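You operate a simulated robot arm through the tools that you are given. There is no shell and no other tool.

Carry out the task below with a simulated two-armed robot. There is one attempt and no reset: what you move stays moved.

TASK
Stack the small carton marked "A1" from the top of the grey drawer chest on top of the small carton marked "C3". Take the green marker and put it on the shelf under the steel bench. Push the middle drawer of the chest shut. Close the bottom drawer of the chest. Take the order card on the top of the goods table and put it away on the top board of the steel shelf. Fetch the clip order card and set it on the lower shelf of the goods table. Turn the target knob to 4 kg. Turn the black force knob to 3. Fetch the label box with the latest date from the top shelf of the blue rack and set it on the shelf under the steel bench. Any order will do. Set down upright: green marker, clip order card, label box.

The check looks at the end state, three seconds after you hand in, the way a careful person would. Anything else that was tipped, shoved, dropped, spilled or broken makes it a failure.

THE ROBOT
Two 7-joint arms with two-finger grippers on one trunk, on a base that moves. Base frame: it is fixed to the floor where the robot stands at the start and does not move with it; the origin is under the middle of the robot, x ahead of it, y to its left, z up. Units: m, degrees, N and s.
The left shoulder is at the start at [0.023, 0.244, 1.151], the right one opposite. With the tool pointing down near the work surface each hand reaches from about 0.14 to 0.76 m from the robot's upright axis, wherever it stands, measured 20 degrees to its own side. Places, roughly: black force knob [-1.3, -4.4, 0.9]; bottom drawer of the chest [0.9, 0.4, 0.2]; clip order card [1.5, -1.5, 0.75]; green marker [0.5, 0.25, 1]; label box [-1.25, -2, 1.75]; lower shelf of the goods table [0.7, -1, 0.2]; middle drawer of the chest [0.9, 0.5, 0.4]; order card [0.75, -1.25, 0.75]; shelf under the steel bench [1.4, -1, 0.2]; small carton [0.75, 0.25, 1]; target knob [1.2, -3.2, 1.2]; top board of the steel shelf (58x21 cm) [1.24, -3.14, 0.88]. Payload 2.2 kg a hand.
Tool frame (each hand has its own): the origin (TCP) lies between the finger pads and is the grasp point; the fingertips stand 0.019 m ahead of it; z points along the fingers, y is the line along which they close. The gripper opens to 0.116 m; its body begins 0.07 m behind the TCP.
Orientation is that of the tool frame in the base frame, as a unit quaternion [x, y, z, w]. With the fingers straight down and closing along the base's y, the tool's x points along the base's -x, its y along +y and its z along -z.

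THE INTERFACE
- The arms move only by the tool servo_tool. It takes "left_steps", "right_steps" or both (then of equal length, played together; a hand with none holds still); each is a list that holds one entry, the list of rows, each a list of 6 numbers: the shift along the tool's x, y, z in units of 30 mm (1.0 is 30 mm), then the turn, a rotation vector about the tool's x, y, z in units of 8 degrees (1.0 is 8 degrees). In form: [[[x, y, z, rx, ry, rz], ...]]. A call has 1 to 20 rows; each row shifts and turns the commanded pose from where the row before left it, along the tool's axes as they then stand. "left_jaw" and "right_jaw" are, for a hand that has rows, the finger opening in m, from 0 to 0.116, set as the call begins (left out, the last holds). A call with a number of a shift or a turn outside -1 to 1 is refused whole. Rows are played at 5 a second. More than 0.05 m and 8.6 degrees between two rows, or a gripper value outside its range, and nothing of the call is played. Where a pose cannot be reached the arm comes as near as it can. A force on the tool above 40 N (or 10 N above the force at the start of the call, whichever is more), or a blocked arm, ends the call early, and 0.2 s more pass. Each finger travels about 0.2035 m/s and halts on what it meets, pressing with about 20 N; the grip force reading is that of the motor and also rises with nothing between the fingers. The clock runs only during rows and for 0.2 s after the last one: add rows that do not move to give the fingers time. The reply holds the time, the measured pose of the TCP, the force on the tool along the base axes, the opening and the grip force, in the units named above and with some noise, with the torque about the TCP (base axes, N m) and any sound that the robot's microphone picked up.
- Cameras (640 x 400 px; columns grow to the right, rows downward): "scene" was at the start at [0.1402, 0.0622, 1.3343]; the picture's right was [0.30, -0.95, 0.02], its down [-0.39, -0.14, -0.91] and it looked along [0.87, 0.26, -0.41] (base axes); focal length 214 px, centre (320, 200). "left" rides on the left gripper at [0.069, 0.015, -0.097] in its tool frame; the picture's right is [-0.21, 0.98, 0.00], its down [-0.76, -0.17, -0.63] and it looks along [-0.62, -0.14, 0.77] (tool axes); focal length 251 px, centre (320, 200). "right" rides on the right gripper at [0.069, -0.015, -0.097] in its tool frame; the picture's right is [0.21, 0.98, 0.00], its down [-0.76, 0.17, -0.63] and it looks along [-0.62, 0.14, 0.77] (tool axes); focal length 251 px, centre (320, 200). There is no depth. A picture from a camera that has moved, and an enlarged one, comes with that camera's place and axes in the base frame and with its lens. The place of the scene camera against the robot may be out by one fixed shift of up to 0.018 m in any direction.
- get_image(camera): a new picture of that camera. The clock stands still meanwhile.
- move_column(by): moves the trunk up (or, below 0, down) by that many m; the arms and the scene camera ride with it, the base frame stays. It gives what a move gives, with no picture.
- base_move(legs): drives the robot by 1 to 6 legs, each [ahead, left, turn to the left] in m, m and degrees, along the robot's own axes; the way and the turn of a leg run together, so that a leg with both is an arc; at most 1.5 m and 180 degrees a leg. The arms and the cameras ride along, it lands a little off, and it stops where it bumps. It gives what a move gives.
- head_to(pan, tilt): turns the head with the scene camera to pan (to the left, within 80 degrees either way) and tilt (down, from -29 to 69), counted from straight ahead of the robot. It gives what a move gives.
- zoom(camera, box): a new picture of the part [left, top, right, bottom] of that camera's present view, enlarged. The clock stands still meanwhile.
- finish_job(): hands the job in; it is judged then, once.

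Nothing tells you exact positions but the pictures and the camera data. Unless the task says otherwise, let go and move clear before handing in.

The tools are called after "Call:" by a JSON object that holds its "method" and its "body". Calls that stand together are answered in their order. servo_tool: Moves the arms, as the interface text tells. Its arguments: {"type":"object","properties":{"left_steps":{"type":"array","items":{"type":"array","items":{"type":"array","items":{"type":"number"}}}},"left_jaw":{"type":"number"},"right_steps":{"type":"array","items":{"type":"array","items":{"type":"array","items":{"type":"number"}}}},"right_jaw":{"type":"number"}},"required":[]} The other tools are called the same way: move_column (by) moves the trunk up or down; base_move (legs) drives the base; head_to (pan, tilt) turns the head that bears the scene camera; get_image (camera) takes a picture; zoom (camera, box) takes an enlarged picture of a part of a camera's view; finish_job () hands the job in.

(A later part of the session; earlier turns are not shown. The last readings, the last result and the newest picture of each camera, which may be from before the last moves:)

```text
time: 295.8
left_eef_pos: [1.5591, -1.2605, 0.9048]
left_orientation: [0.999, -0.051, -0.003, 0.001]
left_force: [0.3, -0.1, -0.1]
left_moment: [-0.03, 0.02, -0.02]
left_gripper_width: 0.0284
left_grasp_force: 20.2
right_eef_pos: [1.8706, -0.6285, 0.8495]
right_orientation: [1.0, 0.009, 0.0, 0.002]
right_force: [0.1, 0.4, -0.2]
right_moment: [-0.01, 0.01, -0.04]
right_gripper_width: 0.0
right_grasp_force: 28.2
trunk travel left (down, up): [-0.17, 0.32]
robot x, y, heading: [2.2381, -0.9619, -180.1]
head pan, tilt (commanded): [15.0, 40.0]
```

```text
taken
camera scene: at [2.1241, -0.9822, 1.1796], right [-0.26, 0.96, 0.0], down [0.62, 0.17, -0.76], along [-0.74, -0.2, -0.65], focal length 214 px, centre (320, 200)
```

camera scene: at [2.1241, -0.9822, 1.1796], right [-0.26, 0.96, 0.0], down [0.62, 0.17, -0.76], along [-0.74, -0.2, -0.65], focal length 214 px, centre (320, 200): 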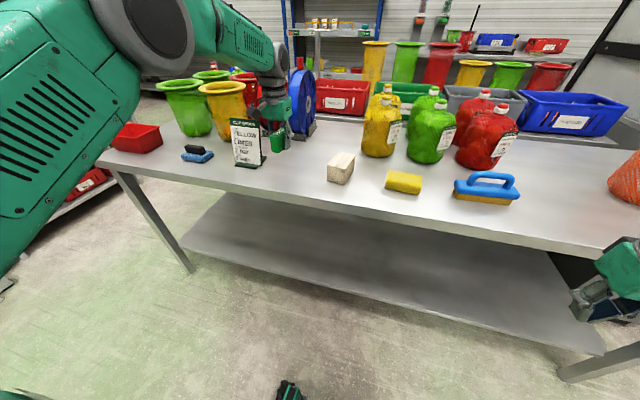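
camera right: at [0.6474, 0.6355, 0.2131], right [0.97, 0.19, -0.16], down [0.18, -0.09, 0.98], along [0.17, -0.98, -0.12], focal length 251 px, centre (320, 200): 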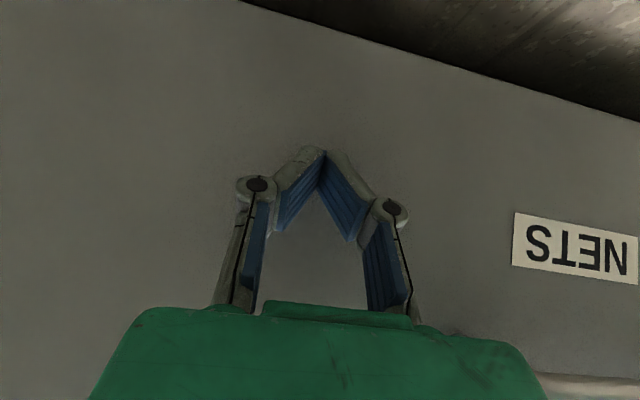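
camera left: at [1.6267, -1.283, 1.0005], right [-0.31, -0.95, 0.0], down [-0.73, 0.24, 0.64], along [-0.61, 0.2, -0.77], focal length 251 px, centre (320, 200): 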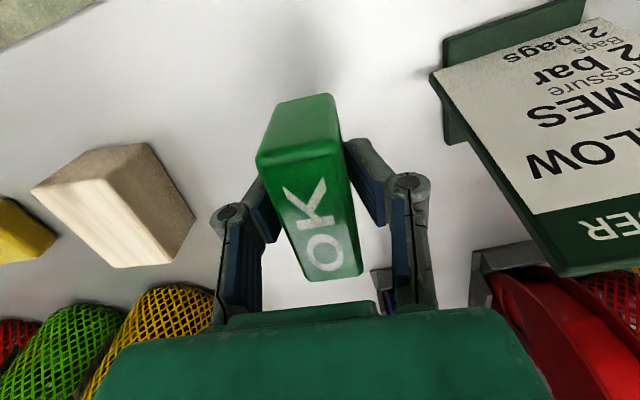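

The clip card is close to the gripper, so I'll shift the marker 4 cm away from it while lowering.

Call:
{"method": "servo_tool", "body": {"left_steps": [[[-0.034, -0.333, 0, 0, 0, 0], [-0.034, -0.333, 0, 0, 0, 0], [-0.034, -0.333, 0, 0, 0, 0], [-0.034, -0.333, 0, 0, 0, 0], [0, 0, 0.35, 0, 0, 0], [0, 0, 0.35, 0, 0, 0], [0, 0, 0.35, 0, 0, 0], [0, 0, 0.35, 0, 0, 0], [0, 0, 0.35, 0, 0, 0], [0, 0, 0.35, 0, 0, 0], [0, 0, 0.35, 0, 0, 0], [0, 0, 0.35, 0, 0, 0], [0, 0, 0, 0, 0, 0], [0, 0, 0, 0, 0, 0], [0, 0, 0, 0, 0, 0], [0, 0, 0, 0, 0, 0]]]}}

Call:
{"method": "zoom", "body": {"camera": "scene", "box": [200, 80, 360, 220]}}

```text
time: 299.2
left_eef_pos: [1.558, -1.2215, 0.8208]
left_orientation: [0.999, -0.051, -0.005, 0.001]
left_force: [-3.6, -1.8, 11.8]
left_moment: [-0.07, -0.35, -0.08]
left_gripper_width: 0.0284
left_grasp_force: 20.0
right_eef_pos: [1.8719, -0.627, 0.8485]
right_orientation: [1.0, 0.009, 0.0, 0.002]
right_force: [0.0, 0.2, -0.2]
right_moment: [-0.02, 0.0, 0.0]
right_gripper_width: 0.0
right_grasp_force: 28.4
trunk travel left (down, up): [-0.17, 0.32]
robot x, y, heading: [2.2405, -0.9629, -179.7]
head pan, tilt (commanded): [15.0, 40.0]
```

```text
2.86 times, centred on (280, 150) of scene
camera zoom: at [2.1257, -0.9814, 1.1799], right [-0.26, 0.96, 0.0], down [0.62, 0.17, -0.76], along [-0.74, -0.2, -0.64], focal length 613 px, centre (434, 343)
```

zoom: 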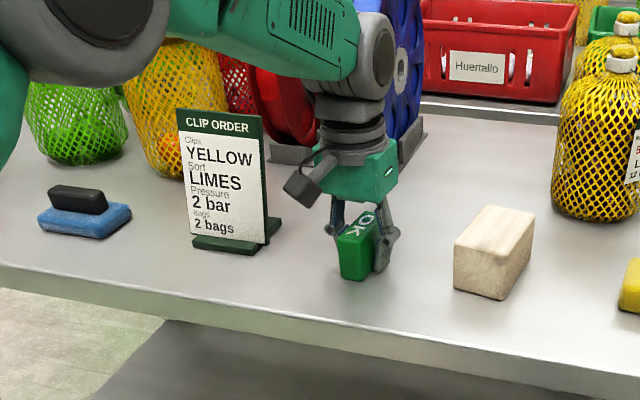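

The marker already stands on the bench top (z ≈ 0.788). I'll open the fingers and tilt the hand 45° around it.

Call:
{"method": "servo_tool", "body": {"left_steps": [[[0, 0, 0, 0, 0, 0], [0, 0, 0, 0, 0, 0], [0, 0, 0, 0, 0, 0], [0, 0, 0, 0, 0, 0]]], "left_jaw": 0.06}}

Call:
{"method": "servo_tool", "body": {"left_steps": [[[0, 0, 0, 0, -0.47, 0], [0, 0, 0, 0, -0.47, 0], [0, 0, 0, 0, -0.47, 0], [0, 0, 0, 0, -0.47, 0], [0, 0, 0, 0, -0.47, 0], [0, 0, 0, 0, -0.47, 0], [0, 0, 0, 0, -0.47, 0], [0, 0, 0, 0, -0.47, 0], [0, 0, 0, 0, -0.47, 0], [0, 0, 0, 0, -0.47, 0], [0, 0, 0, 0, -0.47, 0], [0, 0, 0, 0, -0.47, 0], [0, 0, 0, 0, 0, 0], [0, 0, 0, 0, 0, 0], [0, 0, 0, 0, 0, 0], [0, 0, 0, 0, 0, 0]]]}}

Call:
{"method": "get_image", "body": {"camera": "left"}}

Call:
{"method": "zoom", "body": {"camera": "scene", "box": [200, 80, 360, 220]}}

```text
time: 300.2
left_eef_pos: [1.5577, -1.2209, 0.8189]
left_orientation: [0.999, -0.052, -0.003, 0.001]
left_force: [0.8, -0.8, 3.0]
left_moment: [0.05, -0.09, -0.06]
left_gripper_width: 0.0594
left_grasp_force: 0.0
right_eef_pos: [1.8714, -0.6275, 0.8492]
right_orientation: [1.0, 0.008, -0.001, 0.001]
right_force: [0.3, 0.5, -0.3]
right_moment: [-0.02, -0.02, -0.01]
right_gripper_width: 0.0001
right_grasp_force: 28.7
trunk travel left (down, up): [-0.17, 0.32]
robot x, y, heading: [2.2391, -0.9615, -179.7]
head pan, tilt (commanded): [15.0, 40.0]
```

```text
time: 303.6
left_eef_pos: [1.5571, -1.2201, 0.82]
left_orientation: [0.921, -0.048, -0.387, -0.018]
left_force: [-0.6, 0.0, 8.1]
left_moment: [-0.02, 0.07, 0.02]
left_gripper_width: 0.0613
left_grasp_force: 0.1
right_eef_pos: [1.8717, -0.6277, 0.849]
right_orientation: [1.0, 0.009, -0.001, 0.002]
right_force: [0.9, 0.2, 0.9]
right_moment: [0.01, 0.03, 0.0]
right_gripper_width: 0.0
right_grasp_force: 28.5
trunk travel left (down, up): [-0.17, 0.32]
robot x, y, heading: [2.2423, -0.9618, -179.7]
head pan, tilt (commanded): [15.0, 40.0]
```

```text
taken
camera left: at [1.6736, -1.2467, 0.8388], right [-0.25, -0.96, 0.16], down [-0.06, 0.18, 0.98], along [-0.97, 0.24, -0.1], focal length 251 px, centre (320, 200)
```

left: 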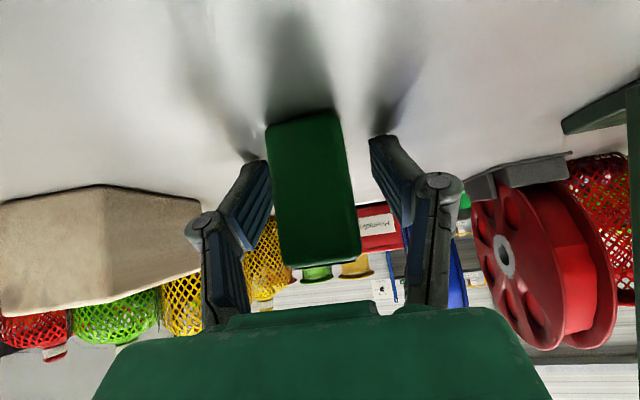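

```text
2.86 times, centred on (280, 150) of scene
camera zoom: at [2.1262, -0.9815, 1.1799], right [-0.26, 0.96, 0.0], down [0.62, 0.17, -0.76], along [-0.74, -0.2, -0.64], focal length 613 px, centre (434, 343)
```

zoom: 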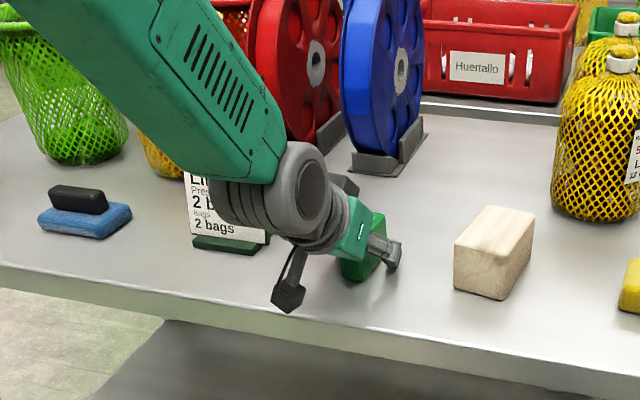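

The fingertips lightly touch the bench, so I'll raise 6 mm, then close on the marker.

Call:
{"method": "servo_tool", "body": {"left_steps": [[[-0.07, 0, -0.07, 0, 0, 0], [-0.07, 0, -0.07, 0, 0, 0], [0, 0, 0, 0, 0, 0], [0, 0, 0, 0, 0, 0]]]}}

Call:
{"method": "servo_tool", "body": {"left_steps": [[[0, 0, 0, 0, 0, 0], [0, 0, 0, 0, 0, 0], [0, 0, 0, 0, 0, 0], [0, 0, 0, 0, 0, 0], [0, 0, 0, 0, 0, 0]]], "left_jaw": 0.015}}

Call:
{"method": "servo_tool", "body": {"left_steps": [[[-0.3, 0, -0.3, 0, 0, 0], [-0.3, 0, -0.3, 0, 0, 0], [-0.3, 0, -0.3, 0, 0, 0], [-0.3, 0, -0.3, 0, 0, 0], [0, 0, 0, 0, 0, 0], [0, 0, 0, 0, 0, 0], [0, 0, 0, 0, 0, 0], [0, 0, 0, 0, 0, 0]]]}}

Call:
{"method": "get_image", "body": {"camera": "left"}}

Call:
{"method": "zoom", "body": {"camera": "scene", "box": [200, 80, 360, 220]}}

```text
time: 304.6
left_eef_pos: [1.5577, -1.2213, 0.8258]
left_orientation: [0.921, -0.049, -0.386, -0.019]
left_force: [0.0, 0.3, 0.3]
left_moment: [-0.02, 0.0, -0.06]
left_gripper_width: 0.0597
left_grasp_force: 0.1
right_eef_pos: [1.8717, -0.6284, 0.849]
right_orientation: [1.0, 0.01, -0.001, 0.002]
right_force: [0.3, -0.6, 0.6]
right_moment: [0.03, 0.02, -0.04]
right_gripper_width: 0.0
right_grasp_force: 28.6
trunk travel left (down, up): [-0.17, 0.32]
robot x, y, heading: [2.2374, -0.9641, -179.6]
head pan, tilt (commanded): [15.0, 40.0]
```

```text
time: 305.8
left_eef_pos: [1.5589, -1.2213, 0.8262]
left_orientation: [0.921, -0.048, -0.387, -0.018]
left_force: [-0.6, 0.5, -0.3]
left_moment: [0.0, -0.02, -0.03]
left_gripper_width: 0.0286
left_grasp_force: 19.9
right_eef_pos: [1.871, -0.6276, 0.8492]
right_orientation: [1.0, 0.009, 0.0, 0.002]
right_force: [-0.3, 0.8, 0.4]
right_moment: [0.0, -0.01, -0.02]
right_gripper_width: 0.0
right_grasp_force: 27.8
trunk travel left (down, up): [-0.17, 0.32]
robot x, y, heading: [2.2385, -0.9626, -179.7]
head pan, tilt (commanded): [15.0, 40.0]
```

```text
time: 307.6
left_eef_pos: [1.5589, -1.2192, 0.8765]
left_orientation: [0.921, -0.049, -0.386, -0.02]
left_force: [-0.5, 0.9, -0.8]
left_moment: [-0.02, -0.01, 0.01]
left_gripper_width: 0.0285
left_grasp_force: 20.1
right_eef_pos: [1.8701, -0.6278, 0.8496]
right_orientation: [1.0, 0.009, 0.0, 0.002]
right_force: [0.9, -0.2, 1.0]
right_moment: [0.02, 0.02, -0.01]
right_gripper_width: 0.0
right_grasp_force: 28.1
trunk travel left (down, up): [-0.17, 0.32]
robot x, y, heading: [2.2409, -0.9618, -179.7]
head pan, tilt (commanded): [15.0, 40.0]
```

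```text
taken
camera left: at [1.6741, -1.2465, 0.8949], right [-0.25, -0.96, 0.16], down [-0.06, 0.18, 0.98], along [-0.97, 0.24, -0.1], focal length 251 px, centre (320, 200)
```

left: 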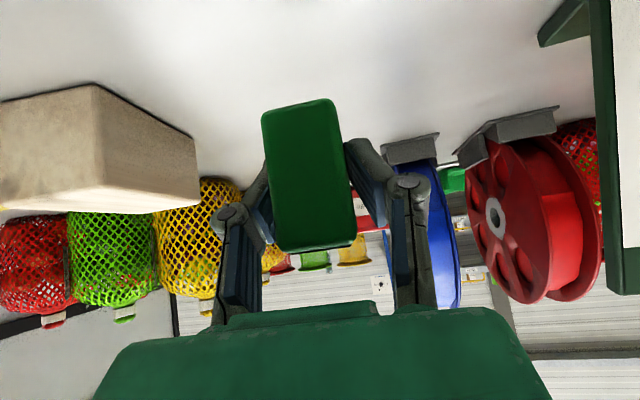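

```text
2.86 times, centred on (280, 150) of scene
camera zoom: at [2.1247, -0.9821, 1.1797], right [-0.26, 0.96, 0.0], down [0.62, 0.17, -0.76], along [-0.74, -0.2, -0.65], focal length 613 px, centre (434, 343)
```

zoom: 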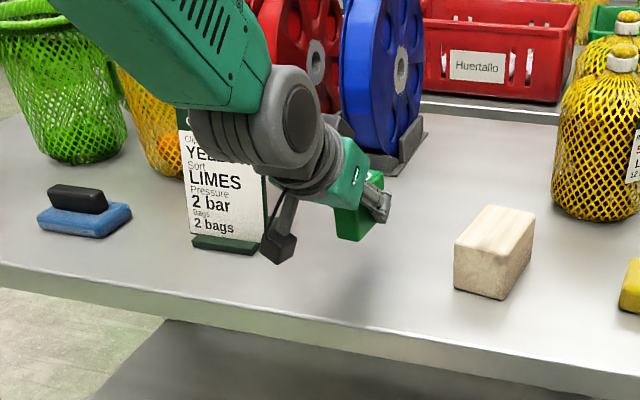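

The marker is now gripped at a 45° slant and lifted. I'll back away from the bench, lower the trunk, and bring the hand down to shelf height.

Call:
{"method": "base_move", "body": {"legs": [[-0.3, 0, 0]]}}

Call:
{"method": "move_column", "body": {"by": -0.17}}

Call:
{"method": "servo_tool", "body": {"left_steps": [[[0.45, 0, 0.45, 0, 0, 0], [0.45, 0, 0.45, 0, 0, 0], [0.45, 0, 0.45, 0, 0, 0], [0.45, 0, 0.45, 0, 0, 0], [0.45, 0, 0.45, 0, 0, 0], [0.45, 0, 0.45, 0, 0, 0], [0.45, 0, 0.45, 0, 0, 0], [0.45, 0, 0.45, 0, 0, 0], [0.45, 0, 0.45, 0, 0, 0], [0.45, 0, 0.45, 0, 0, 0], [0.45, 0, 0.45, 0, 0, 0], [0.45, 0, 0.45, 0, 0, 0], [0.45, 0, 0.45, 0, 0, 0], [0.45, 0, 0.45, 0, 0, 0], [0.45, 0, 0.45, 0, 0, 0], [0.45, 0, 0.45, 0, 0, 0], [0, 0, 0, 0, 0, 0], [0, 0, 0, 0, 0, 0], [0, 0, 0, 0, 0, 0], [0, 0, 0, 0, 0, 0]]]}}

Call:
{"method": "get_image", "body": {"camera": "left"}}

Call:
{"method": "get_image", "body": {"camera": "scene"}}

```text
time: 309.6
left_eef_pos: [1.8612, -1.2205, 0.8763]
left_orientation: [0.921, -0.046, -0.387, -0.017]
left_force: [0.8, 0.9, 1.1]
left_moment: [0.02, 0.02, -0.03]
left_gripper_width: 0.0283
left_grasp_force: 19.7
right_eef_pos: [2.1707, -0.6272, 0.8496]
right_orientation: [1.0, 0.011, -0.001, 0.001]
right_force: [0.1, -0.1, -0.2]
right_moment: [-0.01, 0.02, 0.05]
right_gripper_width: 0.0002
right_grasp_force: 28.8
trunk travel left (down, up): [-0.17, 0.32]
robot x, y, heading: [2.5387, -0.9583, -179.4]
head pan, tilt (commanded): [15.0, 40.0]
```

```text
time: 311.6
left_eef_pos: [1.8642, -1.2206, 0.7089]
left_orientation: [0.92, -0.045, -0.388, -0.017]
left_force: [0.6, -1.3, 0.0]
left_moment: [-0.01, 0.02, -0.01]
left_gripper_width: 0.0284
left_grasp_force: 20.0
right_eef_pos: [2.1721, -0.6283, 0.6804]
right_orientation: [1.0, 0.011, -0.002, 0.002]
right_force: [0.4, -0.4, -0.3]
right_moment: [0.01, 0.03, 0.02]
right_gripper_width: 0.0
right_grasp_force: 28.7
trunk travel left (down, up): [0.0, 0.49]
robot x, y, heading: [2.5388, -0.9531, -179.4]
head pan, tilt (commanded): [15.0, 40.0]
```

```text
time: 315.8
left_eef_pos: [1.8603, -1.2194, 0.4032]
left_orientation: [0.92, -0.045, -0.388, -0.017]
left_force: [0.5, 0.3, -0.6]
left_moment: [-0.02, -0.03, -0.05]
left_gripper_width: 0.0283
left_grasp_force: 20.2
right_eef_pos: [2.1715, -0.6267, 0.6807]
right_orientation: [1.0, 0.011, -0.001, 0.002]
right_force: [0.5, 0.5, 0.2]
right_moment: [-0.01, 0.0, 0.0]
right_gripper_width: 0.0
right_grasp_force: 28.5
trunk travel left (down, up): [0.0, 0.49]
robot x, y, heading: [2.5419, -0.9615, -179.5]
head pan, tilt (commanded): [15.0, 40.0]
```

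```text
taken
camera left: at [1.9757, -1.2467, 0.4205], right [-0.25, -0.96, 0.16], down [-0.06, 0.18, 0.98], along [-0.97, 0.23, -0.1], focal length 251 px, centre (320, 200)
```

left: 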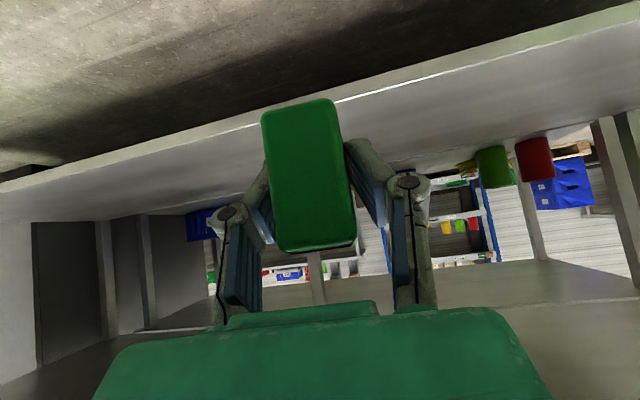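

```text
taken
camera scene: at [2.4256, -0.9802, 1.0096], right [-0.27, 0.96, 0.0], down [0.62, 0.17, -0.76], along [-0.73, -0.21, -0.65], focal length 214 px, centre (320, 200)
```

scene: 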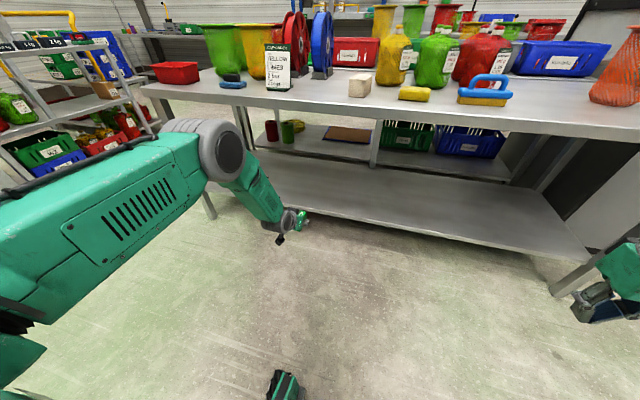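

I can see the bench shelf ahead of the hand. I'll lower a little more and measure the shelf height from a second view.

Call:
{"method": "zoom", "body": {"camera": "scene", "box": [200, 130, 440, 270]}}

Call:
{"method": "servo_tool", "body": {"left_steps": [[[0.3, 0, 0.3, 0, 0, 0], [0.3, 0, 0.3, 0, 0, 0], [0.3, 0, 0.3, 0, 0, 0], [0.3, 0, 0.3, 0, 0, 0], [0.3, 0, 0.3, 0, 0, 0], [0.3, 0, 0.3, 0, 0, 0], [0.3, 0, 0.3, 0, 0, 0], [0.3, 0, 0.3, 0, 0, 0], [0, 0, 0, 0, 0, 0], [0, 0, 0, 0, 0, 0], [0, 0, 0, 0, 0, 0], [0, 0, 0, 0, 0, 0]]]}}

Call:
{"method": "get_image", "body": {"camera": "left"}}

```text
2.67 times, centred on (320, 200) of scene
camera zoom: at [2.4256, -0.9802, 1.0096], right [-0.27, 0.96, 0.0], down [0.62, 0.17, -0.76], along [-0.73, -0.21, -0.65], focal length 572 px, centre (320, 200)
```

zoom: 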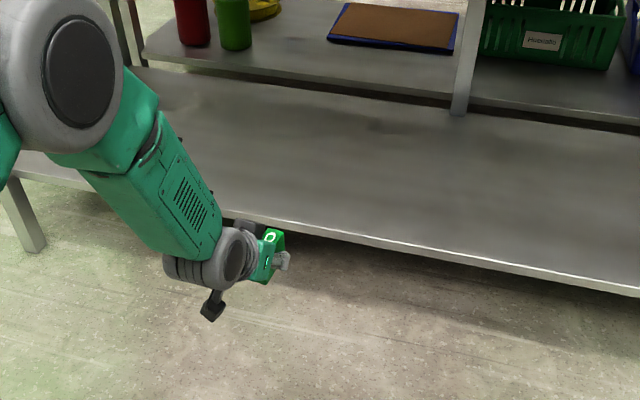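

```text
time: 318.4
left_eef_pos: [1.8589, -1.2216, 0.3]
left_orientation: [0.921, -0.045, -0.387, -0.017]
left_force: [-0.1, -0.4, -1.1]
left_moment: [0.01, 0.01, 0.01]
left_gripper_width: 0.0284
left_grasp_force: 20.2
right_eef_pos: [2.1714, -0.6273, 0.6801]
right_orientation: [1.0, 0.012, -0.001, 0.002]
right_force: [0.8, -0.4, 0.6]
right_moment: [0.01, -0.01, 0.02]
right_gripper_width: 0.0001
right_grasp_force: 28.3
trunk travel left (down, up): [0.0, 0.49]
robot x, y, heading: [2.5408, -0.9606, -179.6]
head pan, tilt (commanded): [15.0, 40.0]
```

```text
taken
camera left: at [1.9736, -1.2478, 0.3194], right [-0.25, -0.96, 0.16], down [-0.06, 0.18, 0.98], along [-0.97, 0.23, -0.1], focal length 251 px, centre (320, 200)
```

left: 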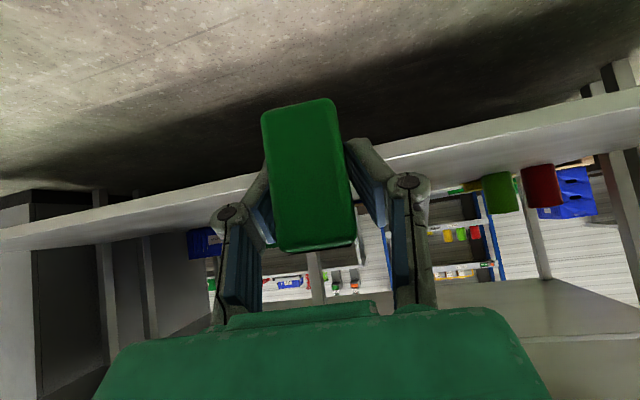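

Call:
{"method": "zoom", "body": {"camera": "left", "box": [400, 70, 640, 220]}}

Call:
{"method": "zoom", "body": {"camera": "left", "box": [0, 160, 240, 310]}}

```text
2.67 times, centred on (520, 145) of left
camera zoom: at [1.9736, -1.2478, 0.3194], right [-0.25, -0.96, 0.16], down [-0.06, 0.18, 0.98], along [-0.97, 0.23, -0.1], focal length 670 px, centre (-213, 347)
```

zoom: 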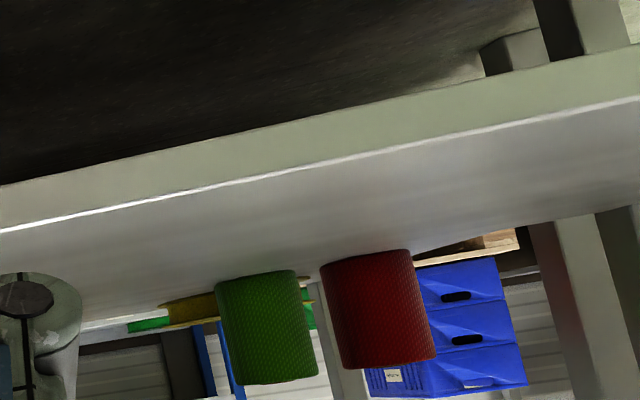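

```text
2.67 times, centred on (120, 235) of left
camera zoom: at [1.9736, -1.2478, 0.3194], right [-0.25, -0.96, 0.16], down [-0.06, 0.18, 0.98], along [-0.97, 0.23, -0.1], focal length 670 px, centre (853, 107)
```

zoom: 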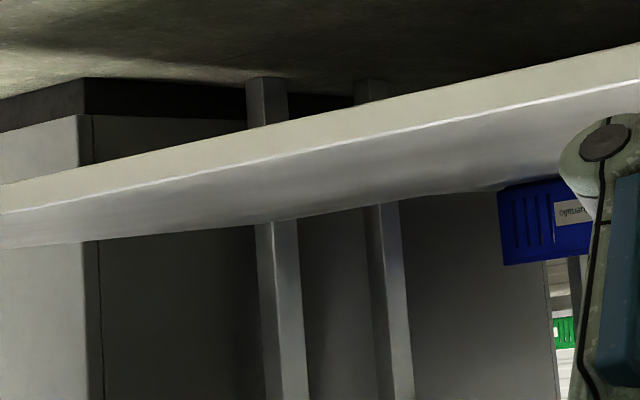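

The shelf top is at about z = 0.245 with its front edge near x = 1.62. I'll raise slightly, drive forward so the marker is over the shelf, and settle.

Call:
{"method": "servo_tool", "body": {"left_steps": [[[-0.24, 0, -0.234, 0, 0, 0], [-0.24, 0, -0.234, 0, 0, 0], [-0.12, 0, -0.117, 0, 0, 0], [0, 0, 0, 0, 0, 0]]]}}

Call:
{"method": "base_move", "body": {"legs": [[0.3, 0, 0]]}}

Call:
{"method": "servo_tool", "body": {"right_steps": [[[0, 0, 0, 0, 0, 0], [0, 0, 0, 0, 0, 0], [0, 0, 0, 0, 0, 0], [0, 0, 0, 0, 0, 0], [0, 0, 0, 0, 0, 0], [0, 0, 0, 0, 0, 0], [0, 0, 0, 0, 0, 0], [0, 0, 0, 0, 0, 0], [0, 0, 0, 0, 0, 0], [0, 0, 0, 0, 0, 0], [0, 0, 0, 0, 0, 0], [0, 0, 0, 0, 0, 0], [0, 0, 0, 0, 0, 0], [0, 0, 0, 0, 0, 0], [0, 0, 0, 0, 0, 0], [0, 0, 0, 0, 0, 0]]]}}

Call:
{"method": "get_image", "body": {"camera": "left"}}

Call:
{"method": "get_image", "body": {"camera": "scene"}}

```text
time: 319.4
left_eef_pos: [1.86, -1.2211, 0.3264]
left_orientation: [0.92, -0.045, -0.388, -0.017]
left_force: [-0.2, -0.7, -0.6]
left_moment: [0.0, 0.0, 0.04]
left_gripper_width: 0.0287
left_grasp_force: 19.8
right_eef_pos: [2.1729, -0.6268, 0.6803]
right_orientation: [1.0, 0.012, -0.002, 0.001]
right_force: [0.4, -0.7, -0.4]
right_moment: [0.02, -0.04, -0.01]
right_gripper_width: 0.0
right_grasp_force: 28.8
trunk travel left (down, up): [0.0, 0.49]
robot x, y, heading: [2.5373, -0.9593, -179.7]
head pan, tilt (commanded): [15.0, 40.0]
```

```text
time: 321.4
left_eef_pos: [1.5566, -1.225, 0.3252]
left_orientation: [0.921, -0.045, -0.387, -0.017]
left_force: [1.4, 0.3, -0.7]
left_moment: [-0.03, -0.02, 0.0]
left_gripper_width: 0.0283
left_grasp_force: 19.9
right_eef_pos: [1.8686, -0.6307, 0.68]
right_orientation: [1.0, 0.012, -0.001, 0.001]
right_force: [0.1, 0.0, -0.4]
right_moment: [0.01, 0.01, 0.02]
right_gripper_width: 0.0002
right_grasp_force: 28.2
trunk travel left (down, up): [0.0, 0.49]
robot x, y, heading: [2.2384, -0.9626, -179.3]
head pan, tilt (commanded): [15.0, 40.0]
```

```text
time: 324.8
left_eef_pos: [1.5586, -1.2262, 0.3269]
left_orientation: [0.92, -0.045, -0.389, -0.017]
left_force: [0.2, 0.3, -1.6]
left_moment: [-0.03, 0.02, 0.04]
left_gripper_width: 0.0284
left_grasp_force: 20.0
right_eef_pos: [1.8723, -0.6304, 0.6816]
right_orientation: [1.0, 0.011, -0.003, 0.001]
right_force: [0.9, -0.6, -0.7]
right_moment: [0.01, -0.01, 0.01]
right_gripper_width: 0.0
right_grasp_force: 28.0
trunk travel left (down, up): [0.0, 0.49]
robot x, y, heading: [2.237, -0.9634, -179.2]
head pan, tilt (commanded): [15.0, 40.0]
```

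```text
taken
camera left: at [1.6733, -1.2519, 0.3458], right [-0.24, -0.96, 0.16], down [-0.06, 0.18, 0.98], along [-0.97, 0.23, -0.1], focal length 251 px, centre (320, 200)
```

left: 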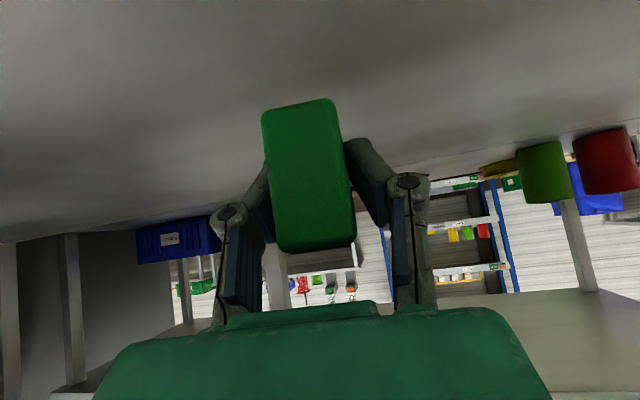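

```text
taken
camera scene: at [2.1232, -0.9838, 1.0096], right [-0.27, 0.96, 0.0], down [0.62, 0.17, -0.76], along [-0.73, -0.21, -0.65], focal length 214 px, centre (320, 200)
```

scene: 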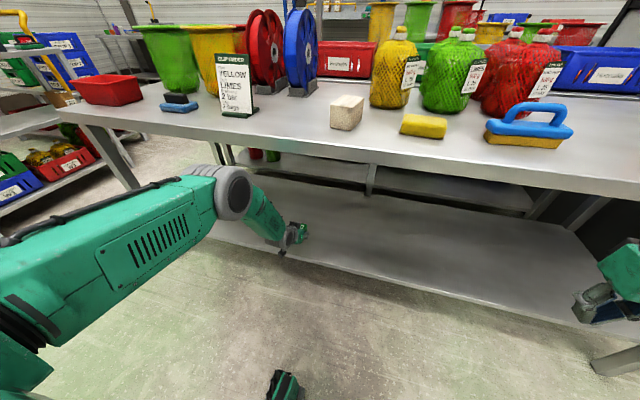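

The marker is above the shelf. I'll move it 4 cm further in and lower it slowly.

Call:
{"method": "servo_tool", "body": {"left_steps": [[[-0.23, 0.03, 0.237, 0, 0, 0], [-0.23, 0.03, 0.237, 0, 0, 0], [-0.23, 0.03, 0.237, 0, 0, 0], [-0.23, 0.03, 0.237, 0, 0, 0], [0, 0, 0, 0, 0, 0], [0.1, 0, 0.098, 0, 0, 0], [0.1, 0, 0.098, 0, 0, 0], [0.1, 0, 0.098, 0, 0, 0], [0.1, 0, 0.098, 0, 0, 0], [0.1, 0, 0.098, 0, 0, 0], [0.1, 0, 0.098, 0, 0, 0], [0, 0, 0, 0, 0, 0], [0, 0, 0, 0, 0, 0]]]}}

Call:
{"method": "zoom", "body": {"camera": "scene", "box": [200, 160, 400, 300]}}

Call:
{"method": "get_image", "body": {"camera": "left"}}

```text
time: 327.6
left_eef_pos: [1.5176, -1.225, 0.3022]
left_orientation: [0.92, -0.045, -0.389, -0.017]
left_force: [0.0, -0.9, -0.8]
left_moment: [0.0, -0.02, -0.03]
left_gripper_width: 0.0284
left_grasp_force: 20.9
right_eef_pos: [1.8718, -0.6306, 0.6812]
right_orientation: [1.0, 0.011, -0.004, 0.001]
right_force: [0.1, 0.5, 0.0]
right_moment: [-0.01, 0.01, 0.01]
right_gripper_width: 0.0
right_grasp_force: 28.4
trunk travel left (down, up): [0.0, 0.49]
robot x, y, heading: [2.2352, -0.9637, -179.6]
head pan, tilt (commanded): [15.0, 40.0]
```

```text
2.86 times, centred on (300, 230) of scene
camera zoom: at [2.1232, -0.9838, 1.0096], right [-0.27, 0.96, 0.0], down [0.62, 0.17, -0.76], along [-0.73, -0.21, -0.65], focal length 613 px, centre (377, 114)
```

zoom: 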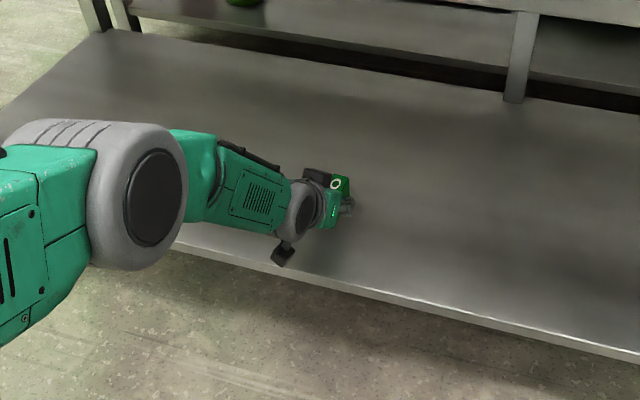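

```text
taken
camera left: at [1.6325, -1.2519, 0.3198], right [-0.24, -0.96, 0.16], down [-0.06, 0.18, 0.98], along [-0.97, 0.23, -0.1], focal length 251 px, centre (320, 200)
```

left: 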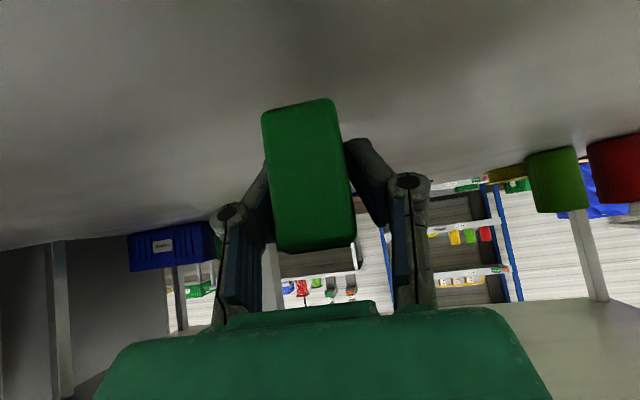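

Call:
{"method": "servo_tool", "body": {"left_steps": [[[0.07, 0, 0.069, 0, 0, 0], [0.07, 0, 0.069, 0, 0, 0], [0.07, 0, 0.069, 0, 0, 0], [0.07, 0, 0.069, 0, 0, 0], [0, 0, 0, 0, 0, 0]]]}}

Call:
{"method": "servo_tool", "body": {"left_steps": [[[0.07, 0, 0.069, 0, 0, 0], [0.07, 0, 0.069, 0, 0, 0], [0.07, 0, 0.069, 0, 0, 0], [0, 0, 0, 0, 0, 0]]]}}

```text
time: 328.8
left_eef_pos: [1.5166, -1.2259, 0.2907]
left_orientation: [0.92, -0.046, -0.389, -0.018]
left_force: [-0.2, -0.1, 0.7]
left_moment: [0.02, -0.03, -0.01]
left_gripper_width: 0.0286
left_grasp_force: 20.4
right_eef_pos: [1.8723, -0.6314, 0.681]
right_orientation: [1.0, 0.012, -0.003, 0.002]
right_force: [0.0, -0.1, 0.4]
right_moment: [0.01, 0.01, 0.0]
right_gripper_width: 0.0
right_grasp_force: 28.2
trunk travel left (down, up): [0.0, 0.49]
robot x, y, heading: [2.237, -0.9621, -179.2]
head pan, tilt (commanded): [15.0, 40.0]
```

```text
time: 329.8
left_eef_pos: [1.5169, -1.2265, 0.2811]
left_orientation: [0.92, -0.046, -0.389, -0.018]
left_force: [0.1, -0.4, -0.6]
left_moment: [0.0, -0.01, 0.01]
left_gripper_width: 0.0283
left_grasp_force: 19.4
right_eef_pos: [1.8716, -0.6302, 0.6804]
right_orientation: [1.0, 0.012, -0.003, 0.002]
right_force: [-0.1, 0.3, -0.3]
right_moment: [-0.02, -0.01, 0.01]
right_gripper_width: 0.0
right_grasp_force: 28.4
trunk travel left (down, up): [0.0, 0.49]
robot x, y, heading: [2.2367, -0.9601, -179.2]
head pan, tilt (commanded): [15.0, 40.0]
```

Call:
{"method": "servo_tool", "body": {"left_steps": [[[0.07, 0, 0.069, 0, 0, 0], [0.07, 0, 0.069, 0, 0, 0], [0, 0, 0, 0, 0, 0]]]}}

Call:
{"method": "get_image", "body": {"camera": "left"}}

```text
time: 330.6
left_eef_pos: [1.5177, -1.2264, 0.2758]
left_orientation: [0.92, -0.046, -0.389, -0.018]
left_force: [0.4, 0.2, -1.2]
left_moment: [0.02, -0.04, 0.03]
left_gripper_width: 0.0283
left_grasp_force: 19.4
right_eef_pos: [1.872, -0.6308, 0.681]
right_orientation: [1.0, 0.011, -0.003, 0.001]
right_force: [0.3, 0.1, -0.1]
right_moment: [-0.03, -0.04, 0.0]
right_gripper_width: 0.0001
right_grasp_force: 28.2
trunk travel left (down, up): [0.0, 0.49]
robot x, y, heading: [2.2392, -0.9652, -179.3]
head pan, tilt (commanded): [15.0, 40.0]
```

```text
taken
camera left: at [1.6329, -1.2517, 0.2938], right [-0.24, -0.96, 0.16], down [-0.06, 0.18, 0.98], along [-0.97, 0.23, -0.1], focal length 251 px, centre (320, 200)
```

left: 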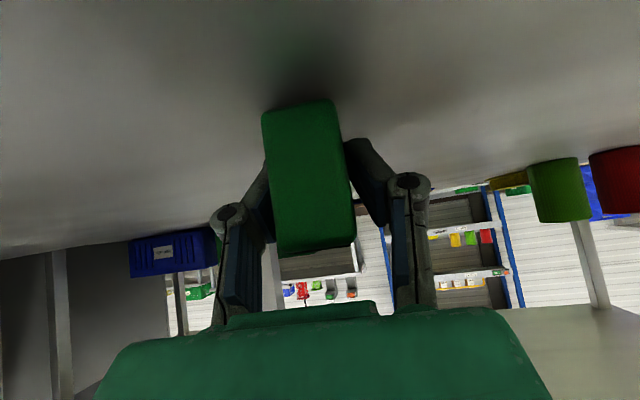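

Call:
{"method": "servo_tool", "body": {"left_steps": [[[0.07, 0, 0.069, 0, 0, 0], [0.07, 0, 0.069, 0, 0, 0], [0, 0, 0, 0, 0, 0]]]}}

Call:
{"method": "servo_tool", "body": {"left_steps": [[[0.05, 0, 0.05, 0, 0, 0], [0.05, 0, 0.05, 0, 0, 0], [0, 0, 0, 0, 0, 0]]]}}

```text
time: 331.4
left_eef_pos: [1.52, -1.2247, 0.2717]
left_orientation: [0.92, -0.045, -0.389, -0.017]
left_force: [-0.3, -1.0, -0.9]
left_moment: [-0.03, -0.03, 0.02]
left_gripper_width: 0.0284
left_grasp_force: 19.8
left hand out of reach, approached as far as the arm can: row 1
right_eef_pos: [1.8715, -0.6314, 0.6818]
right_orientation: [1.0, 0.012, -0.003, 0.002]
right_force: [0.3, 0.7, -0.1]
right_moment: [0.03, 0.02, -0.02]
right_gripper_width: 0.0
right_grasp_force: 29.0
trunk travel left (down, up): [0.0, 0.49]
robot x, y, heading: [2.2392, -0.9631, -179.3]
head pan, tilt (commanded): [15.0, 40.0]
```

```text
time: 332.2
left_eef_pos: [1.522, -1.2263, 0.2714]
left_orientation: [0.92, -0.047, -0.389, -0.018]
left_force: [-0.9, -0.2, 3.0]
left_moment: [0.05, -0.11, 0.0]
left_gripper_width: 0.0283
left_grasp_force: 20.0
left hand out of reach, approached as far as the arm can: row 2
right_eef_pos: [1.871, -0.6298, 0.6806]
right_orientation: [1.0, 0.012, -0.004, 0.002]
right_force: [0.3, 0.2, 0.2]
right_moment: [-0.01, -0.02, 0.0]
right_gripper_width: 0.0
right_grasp_force: 28.2
trunk travel left (down, up): [0.0, 0.49]
robot x, y, heading: [2.2391, -0.9623, -179.2]
head pan, tilt (commanded): [15.0, 40.0]
```

Call:
{"method": "servo_tool", "body": {"left_steps": [[[0.04, 0, 0.06, 0, 0, 0], [0, 0, 0, 0, 0, 0]]]}}

Call:
{"method": "zoom", "body": {"camera": "left", "box": [220, 40, 400, 280]}}

```text
time: 332.8
left_eef_pos: [1.5228, -1.226, 0.2706]
left_orientation: [0.92, -0.045, -0.39, -0.016]
left_force: [-3.7, -0.8, 8.1]
left_moment: [0.01, -0.23, -0.02]
left_gripper_width: 0.0283
left_grasp_force: 20.0
right_eef_pos: [1.8717, -0.6307, 0.6808]
right_orientation: [1.0, 0.011, -0.003, 0.003]
right_force: [-0.8, -1.1, -0.5]
right_moment: [0.01, -0.02, 0.04]
right_gripper_width: 0.0001
right_grasp_force: 28.0
trunk travel left (down, up): [0.0, 0.49]
robot x, y, heading: [2.2368, -0.9627, -179.3]
head pan, tilt (commanded): [15.0, 40.0]
```

```text
1.67 times, centred on (310, 160) of left
camera zoom: at [1.638, -1.2525, 0.2885], right [-0.24, -0.96, 0.16], down [-0.05, 0.18, 0.98], along [-0.97, 0.23, -0.09], focal length 419 px, centre (337, 267)
```

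zoom: 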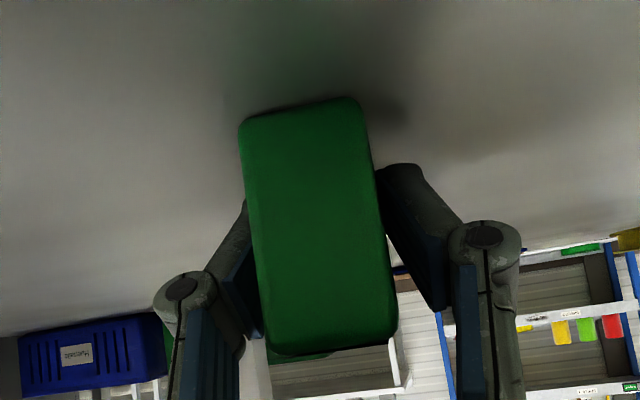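

The marker touches the shelf. I'll open the fingers and withdraw along the slant.

Call:
{"method": "servo_tool", "body": {"left_steps": [[[0, 0, 0, 0, 0, 0], [0, 0, 0, 0, 0, 0], [0, 0, 0, 0, 0, 0], [0, 0, 0, 0, 0, 0]]], "left_jaw": 0.06}}

Call:
{"method": "get_image", "body": {"camera": "left"}}

Call:
{"method": "servo_tool", "body": {"left_steps": [[[0, 0, -0.3, 0, 0, 0], [0, 0, -0.4, 0, 0, 0], [0, 0, -0.5, 0, 0, 0], [0, 0, -0.5, 0, 0, 0], [0, 0, -0.5, 0, 0, 0], [0, 0, -0.4, 0, 0, 0], [0, 0, 0, 0, 0, 0], [0, 0, 0, 0, 0, 0]]]}}

Call:
{"method": "get_image", "body": {"camera": "left"}}

Call:
{"method": "zoom", "body": {"camera": "scene", "box": [200, 160, 400, 300]}}

```text
time: 333.8
left_eef_pos: [1.5227, -1.225, 0.269]
left_orientation: [0.92, -0.046, -0.389, -0.018]
left_force: [0.1, 0.2, -0.1]
left_moment: [-0.01, -0.01, -0.01]
left_gripper_width: 0.0598
left_grasp_force: 0.0
right_eef_pos: [1.8711, -0.6307, 0.6811]
right_orientation: [1.0, 0.011, -0.003, 0.002]
right_force: [0.1, 0.1, -0.1]
right_moment: [0.0, 0.0, 0.0]
right_gripper_width: 0.0002
right_grasp_force: 28.2
trunk travel left (down, up): [0.0, 0.49]
robot x, y, heading: [2.2377, -0.9643, -179.4]
head pan, tilt (commanded): [15.0, 40.0]
```

```text
taken
camera left: at [1.6385, -1.2522, 0.2869], right [-0.24, -0.96, 0.16], down [-0.06, 0.18, 0.98], along [-0.97, 0.23, -0.1], focal length 251 px, centre (320, 200)
```

left: 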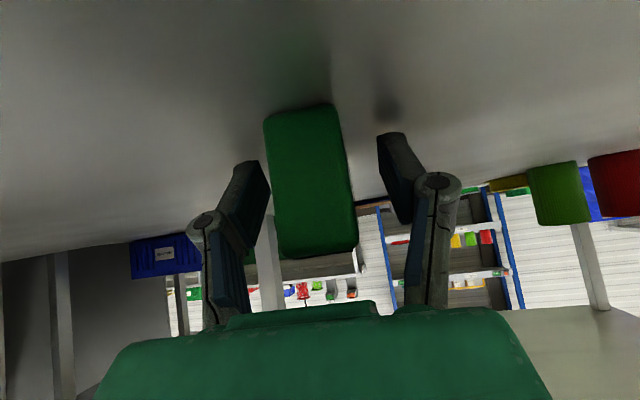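

```text
time: 335.6
left_eef_pos: [1.577, -1.2325, 0.3235]
left_orientation: [0.92, -0.046, -0.389, -0.017]
left_force: [-0.3, 0.5, 0.5]
left_moment: [0.01, 0.07, -0.01]
left_gripper_width: 0.0599
left_grasp_force: 0.0
left hand out of reach, approached as far as the arm can: row 1
right_eef_pos: [1.8708, -0.6304, 0.6816]
right_orientation: [1.0, 0.012, -0.003, 0.002]
right_force: [0.5, -0.1, 0.2]
right_moment: [0.01, 0.0, 0.0]
right_gripper_width: 0.0001
right_grasp_force: 28.2
trunk travel left (down, up): [0.0, 0.49]
robot x, y, heading: [2.2416, -0.9623, -179.0]
head pan, tilt (commanded): [15.0, 40.0]
```

```text
taken
camera left: at [1.6929, -1.2581, 0.3407], right [-0.24, -0.96, 0.16], down [-0.06, 0.18, 0.98], along [-0.97, 0.23, -0.1], focal length 251 px, centre (320, 200)
```

left: 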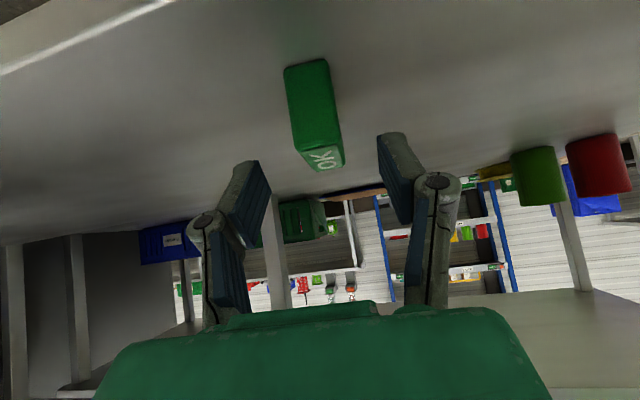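

```text
2.86 times, centred on (300, 230) of scene
camera zoom: at [2.1234, -0.9838, 1.0096], right [-0.27, 0.96, 0.0], down [0.62, 0.17, -0.76], along [-0.73, -0.21, -0.65], focal length 613 px, centre (377, 114)
```

zoom: 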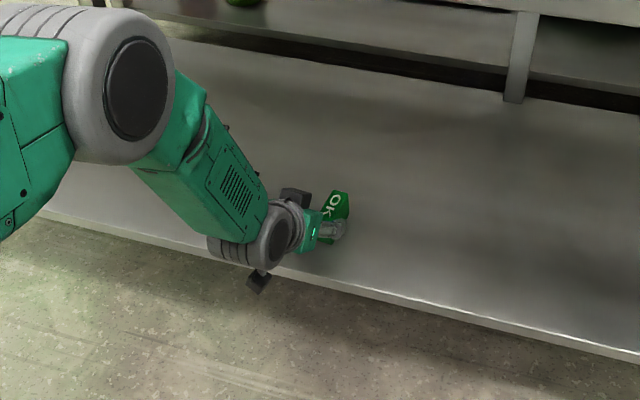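

The marker stands upright on the shelf with "OK" on top. Now I'll back out, raise up, and straighten the left hand to look at the clip order card.

Call:
{"method": "base_move", "body": {"legs": [[-0.3, 0, 0]]}}

Call:
{"method": "move_column", "body": {"by": 0.25}}

Call:
{"method": "servo_tool", "body": {"left_steps": [[[-0.6, 0, -0.6, 0, 0.47, 0], [-0.6, 0, -0.6, 0, 0.47, 0], [-0.55, 0, -0.65, 0, 0.47, 0], [-0.5, 0, -0.7, 0, 0.47, 0], [-0.45, 0, -0.72, 0, 0.47, 0], [-0.4, 0, -0.75, 0, 0.47, 0], [-0.35, 0, -0.78, 0, 0.47, 0], [-0.3, 0, -0.8, 0, 0.47, 0], [-0.25, 0, -0.82, 0, 0.47, 0], [-0.2, 0, -0.83, 0, 0.47, 0], [-0.1, 0, -0.85, 0, 0.47, 0], [0, 0, -0.85, 0, 0.47, 0], [0, 0, 0, 0, 0, 0], [0, 0, 0, 0, 0, 0], [0, 0, 0, 0, 0, 0], [0, 0, 0, 0, 0, 0]]], "left_jaw": 0.1}}

Call:
{"method": "get_image", "body": {"camera": "scene"}}

Call:
{"method": "get_image", "body": {"camera": "left"}}

```text
time: 337.7
left_eef_pos: [1.8777, -1.2287, 0.3236]
left_orientation: [0.92, -0.045, -0.39, -0.017]
left_force: [1.1, -0.3, 0.2]
left_moment: [-0.01, 0.0, 0.02]
left_gripper_width: 0.06
left_grasp_force: 0.1
right_eef_pos: [2.1726, -0.6281, 0.6817]
right_orientation: [1.0, 0.012, -0.003, 0.002]
right_force: [0.0, 0.1, -0.2]
right_moment: [-0.01, 0.0, 0.02]
right_gripper_width: 0.0
right_grasp_force: 28.6
trunk travel left (down, up): [0.0, 0.49]
robot x, y, heading: [2.5357, -0.9584, -179.3]
head pan, tilt (commanded): [15.0, 40.0]
```

```text
time: 340.2
left_eef_pos: [1.8771, -1.23, 0.574]
left_orientation: [0.919, -0.045, -0.391, -0.017]
left_force: [0.2, 0.4, 0.2]
left_moment: [0.02, 0.02, -0.01]
left_gripper_width: 0.0598
left_grasp_force: 0.2
right_eef_pos: [2.1729, -0.6276, 0.9325]
right_orientation: [1.0, 0.013, -0.006, 0.002]
right_force: [-0.6, -0.6, -1.0]
right_moment: [0.0, 0.0, 0.04]
right_gripper_width: 0.0
right_grasp_force: 28.7
trunk travel left (down, up): [-0.25, 0.24]
robot x, y, heading: [2.5363, -0.9604, -179.3]
head pan, tilt (commanded): [15.0, 40.0]
```

```text
time: 343.6
left_eef_pos: [1.8766, -1.2286, 0.8812]
left_orientation: [0.999, -0.048, -0.008, 0.001]
left_force: [-0.4, 0.4, 0.0]
left_moment: [0.01, -0.01, -0.01]
left_gripper_width: 0.0997
left_grasp_force: 0.1
right_eef_pos: [2.1734, -0.6274, 0.9331]
right_orientation: [1.0, 0.013, -0.005, 0.002]
right_force: [0.8, 0.4, 0.2]
right_moment: [0.0, -0.02, 0.03]
right_gripper_width: 0.0
right_grasp_force: 29.1
trunk travel left (down, up): [-0.25, 0.24]
robot x, y, heading: [2.5388, -0.9602, -179.5]
head pan, tilt (commanded): [15.0, 40.0]
```

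```text
taken
camera scene: at [2.4225, -0.9799, 1.2596], right [-0.27, 0.96, 0.0], down [0.62, 0.17, -0.76], along [-0.73, -0.21, -0.65], focal length 214 px, centre (320, 200)
```

scene: 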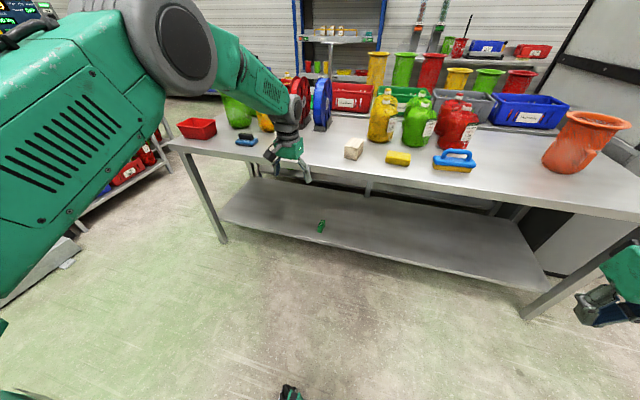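

```text
taken
camera left: at [1.9461, -1.2495, 0.9773], right [-0.31, -0.95, 0.01], down [-0.73, 0.24, 0.64], along [-0.61, 0.19, -0.77], focal length 251 px, centre (320, 200)
```

left: 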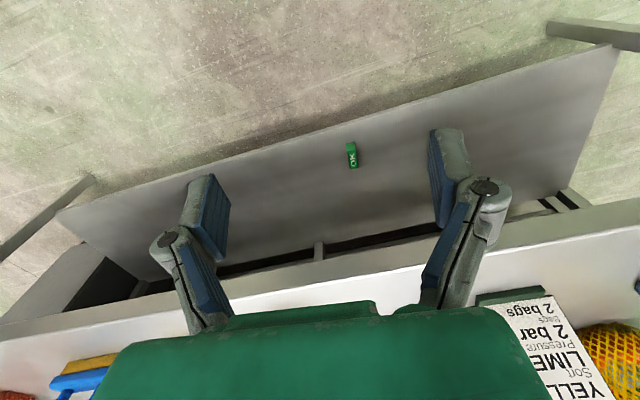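

The marker is clearly standing on the shelf. Next I'll shift left and raise the left hand to measure the clip order card.

Call:
{"method": "base_move", "body": {"legs": [[0.1, 0.2, 0]]}}

Call:
{"method": "servo_tool", "body": {"left_steps": [[[0, 0, -0.6, 0, 0, 0], [0, 0, -0.6, 0, 0, 0], [0, 0, -0.6, 0, 0, 0], [0, 0, -0.6, 0, 0, 0], [0, 0, -0.6, 0, 0, 0], [0, 0, -0.6, 0, 0, 0], [0, 0, -0.6, 0, 0, 0], [0, 0, -0.6, 0, 0, 0], [0, 0, 0, 0, 0, 0], [0, 0, 0, 0, 0, 0], [0, 0, 0, 0, 0, 0], [0, 0, 0, 0, 0, 0], [0, 0, 0, 0, 0, 0], [0, 0, 0, 0, 0, 0], [0, 0, 0, 0, 0, 0], [0, 0, 0, 0, 0, 0], [0, 0, 0, 0, 0, 0], [0, 0, 0, 0, 0, 0], [0, 0, 0, 0, 0, 0], [0, 0, 0, 0, 0, 0]]]}}

Call:
{"method": "get_image", "body": {"camera": "left"}}

Call:
{"method": "zoom", "body": {"camera": "scene", "box": [170, 60, 370, 200]}}

```text
time: 345.4
left_eef_pos: [1.7805, -1.4308, 0.8822]
left_orientation: [0.999, -0.048, -0.008, 0.002]
left_force: [0.8, 0.0, 0.4]
left_moment: [-0.01, -0.03, -0.04]
left_gripper_width: 0.1
left_grasp_force: 0.0
right_eef_pos: [2.077, -0.8293, 0.9314]
right_orientation: [1.0, 0.012, -0.005, 0.003]
right_force: [-0.8, 0.6, -0.4]
right_moment: [-0.02, -0.04, 0.02]
right_gripper_width: 0.0001
right_grasp_force: 28.5
trunk travel left (down, up): [-0.25, 0.24]
robot x, y, heading: [2.4432, -1.1662, -179.5]
head pan, tilt (commanded): [15.0, 40.0]
```

```text
time: 349.6
left_eef_pos: [1.7851, -1.4279, 1.0279]
left_orientation: [0.999, -0.048, -0.009, 0.002]
left_force: [0.1, -0.3, 0.4]
left_moment: [-0.01, -0.01, 0.02]
left_gripper_width: 0.1
left_grasp_force: 0.0
right_eef_pos: [2.0803, -0.8293, 0.9326]
right_orientation: [1.0, 0.011, -0.007, 0.003]
right_force: [-0.2, 0.3, -0.2]
right_moment: [-0.01, 0.0, 0.01]
right_gripper_width: 0.0
right_grasp_force: 28.6
trunk travel left (down, up): [-0.25, 0.24]
robot x, y, heading: [2.4423, -1.1654, -179.3]
head pan, tilt (commanded): [15.0, 40.0]
```

```text
taken
camera left: at [1.8551, -1.4495, 1.1232], right [-0.31, -0.95, 0.01], down [-0.72, 0.24, 0.65], along [-0.62, 0.19, -0.76], focal length 251 px, centre (320, 200)
```

left: 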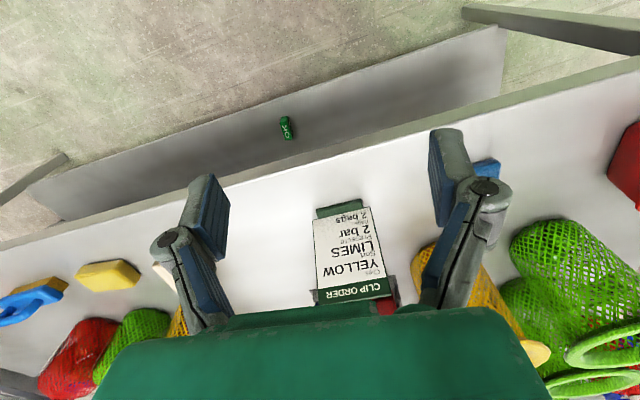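

```text
2.86 times, centred on (270, 130) of scene
camera zoom: at [2.3261, -1.183, 1.2596], right [-0.27, 0.96, 0.0], down [0.62, 0.17, -0.76], along [-0.73, -0.21, -0.65], focal length 613 px, centre (463, 400)
```

zoom: 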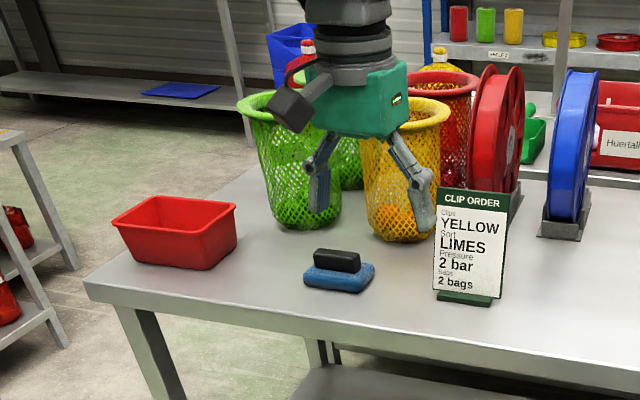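

Call:
{"method": "zoom", "body": {"camera": "left", "box": [290, 180, 430, 310]}}

```text
3.08 times, centred on (360, 245) of left
camera zoom: at [1.8551, -1.4495, 1.1232], right [-0.31, -0.95, 0.01], down [-0.72, 0.24, 0.65], along [-0.62, 0.19, -0.76], focal length 774 px, centre (197, 62)
```

zoom: 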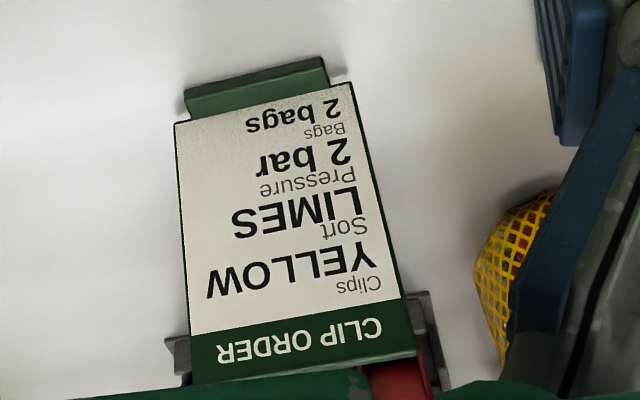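

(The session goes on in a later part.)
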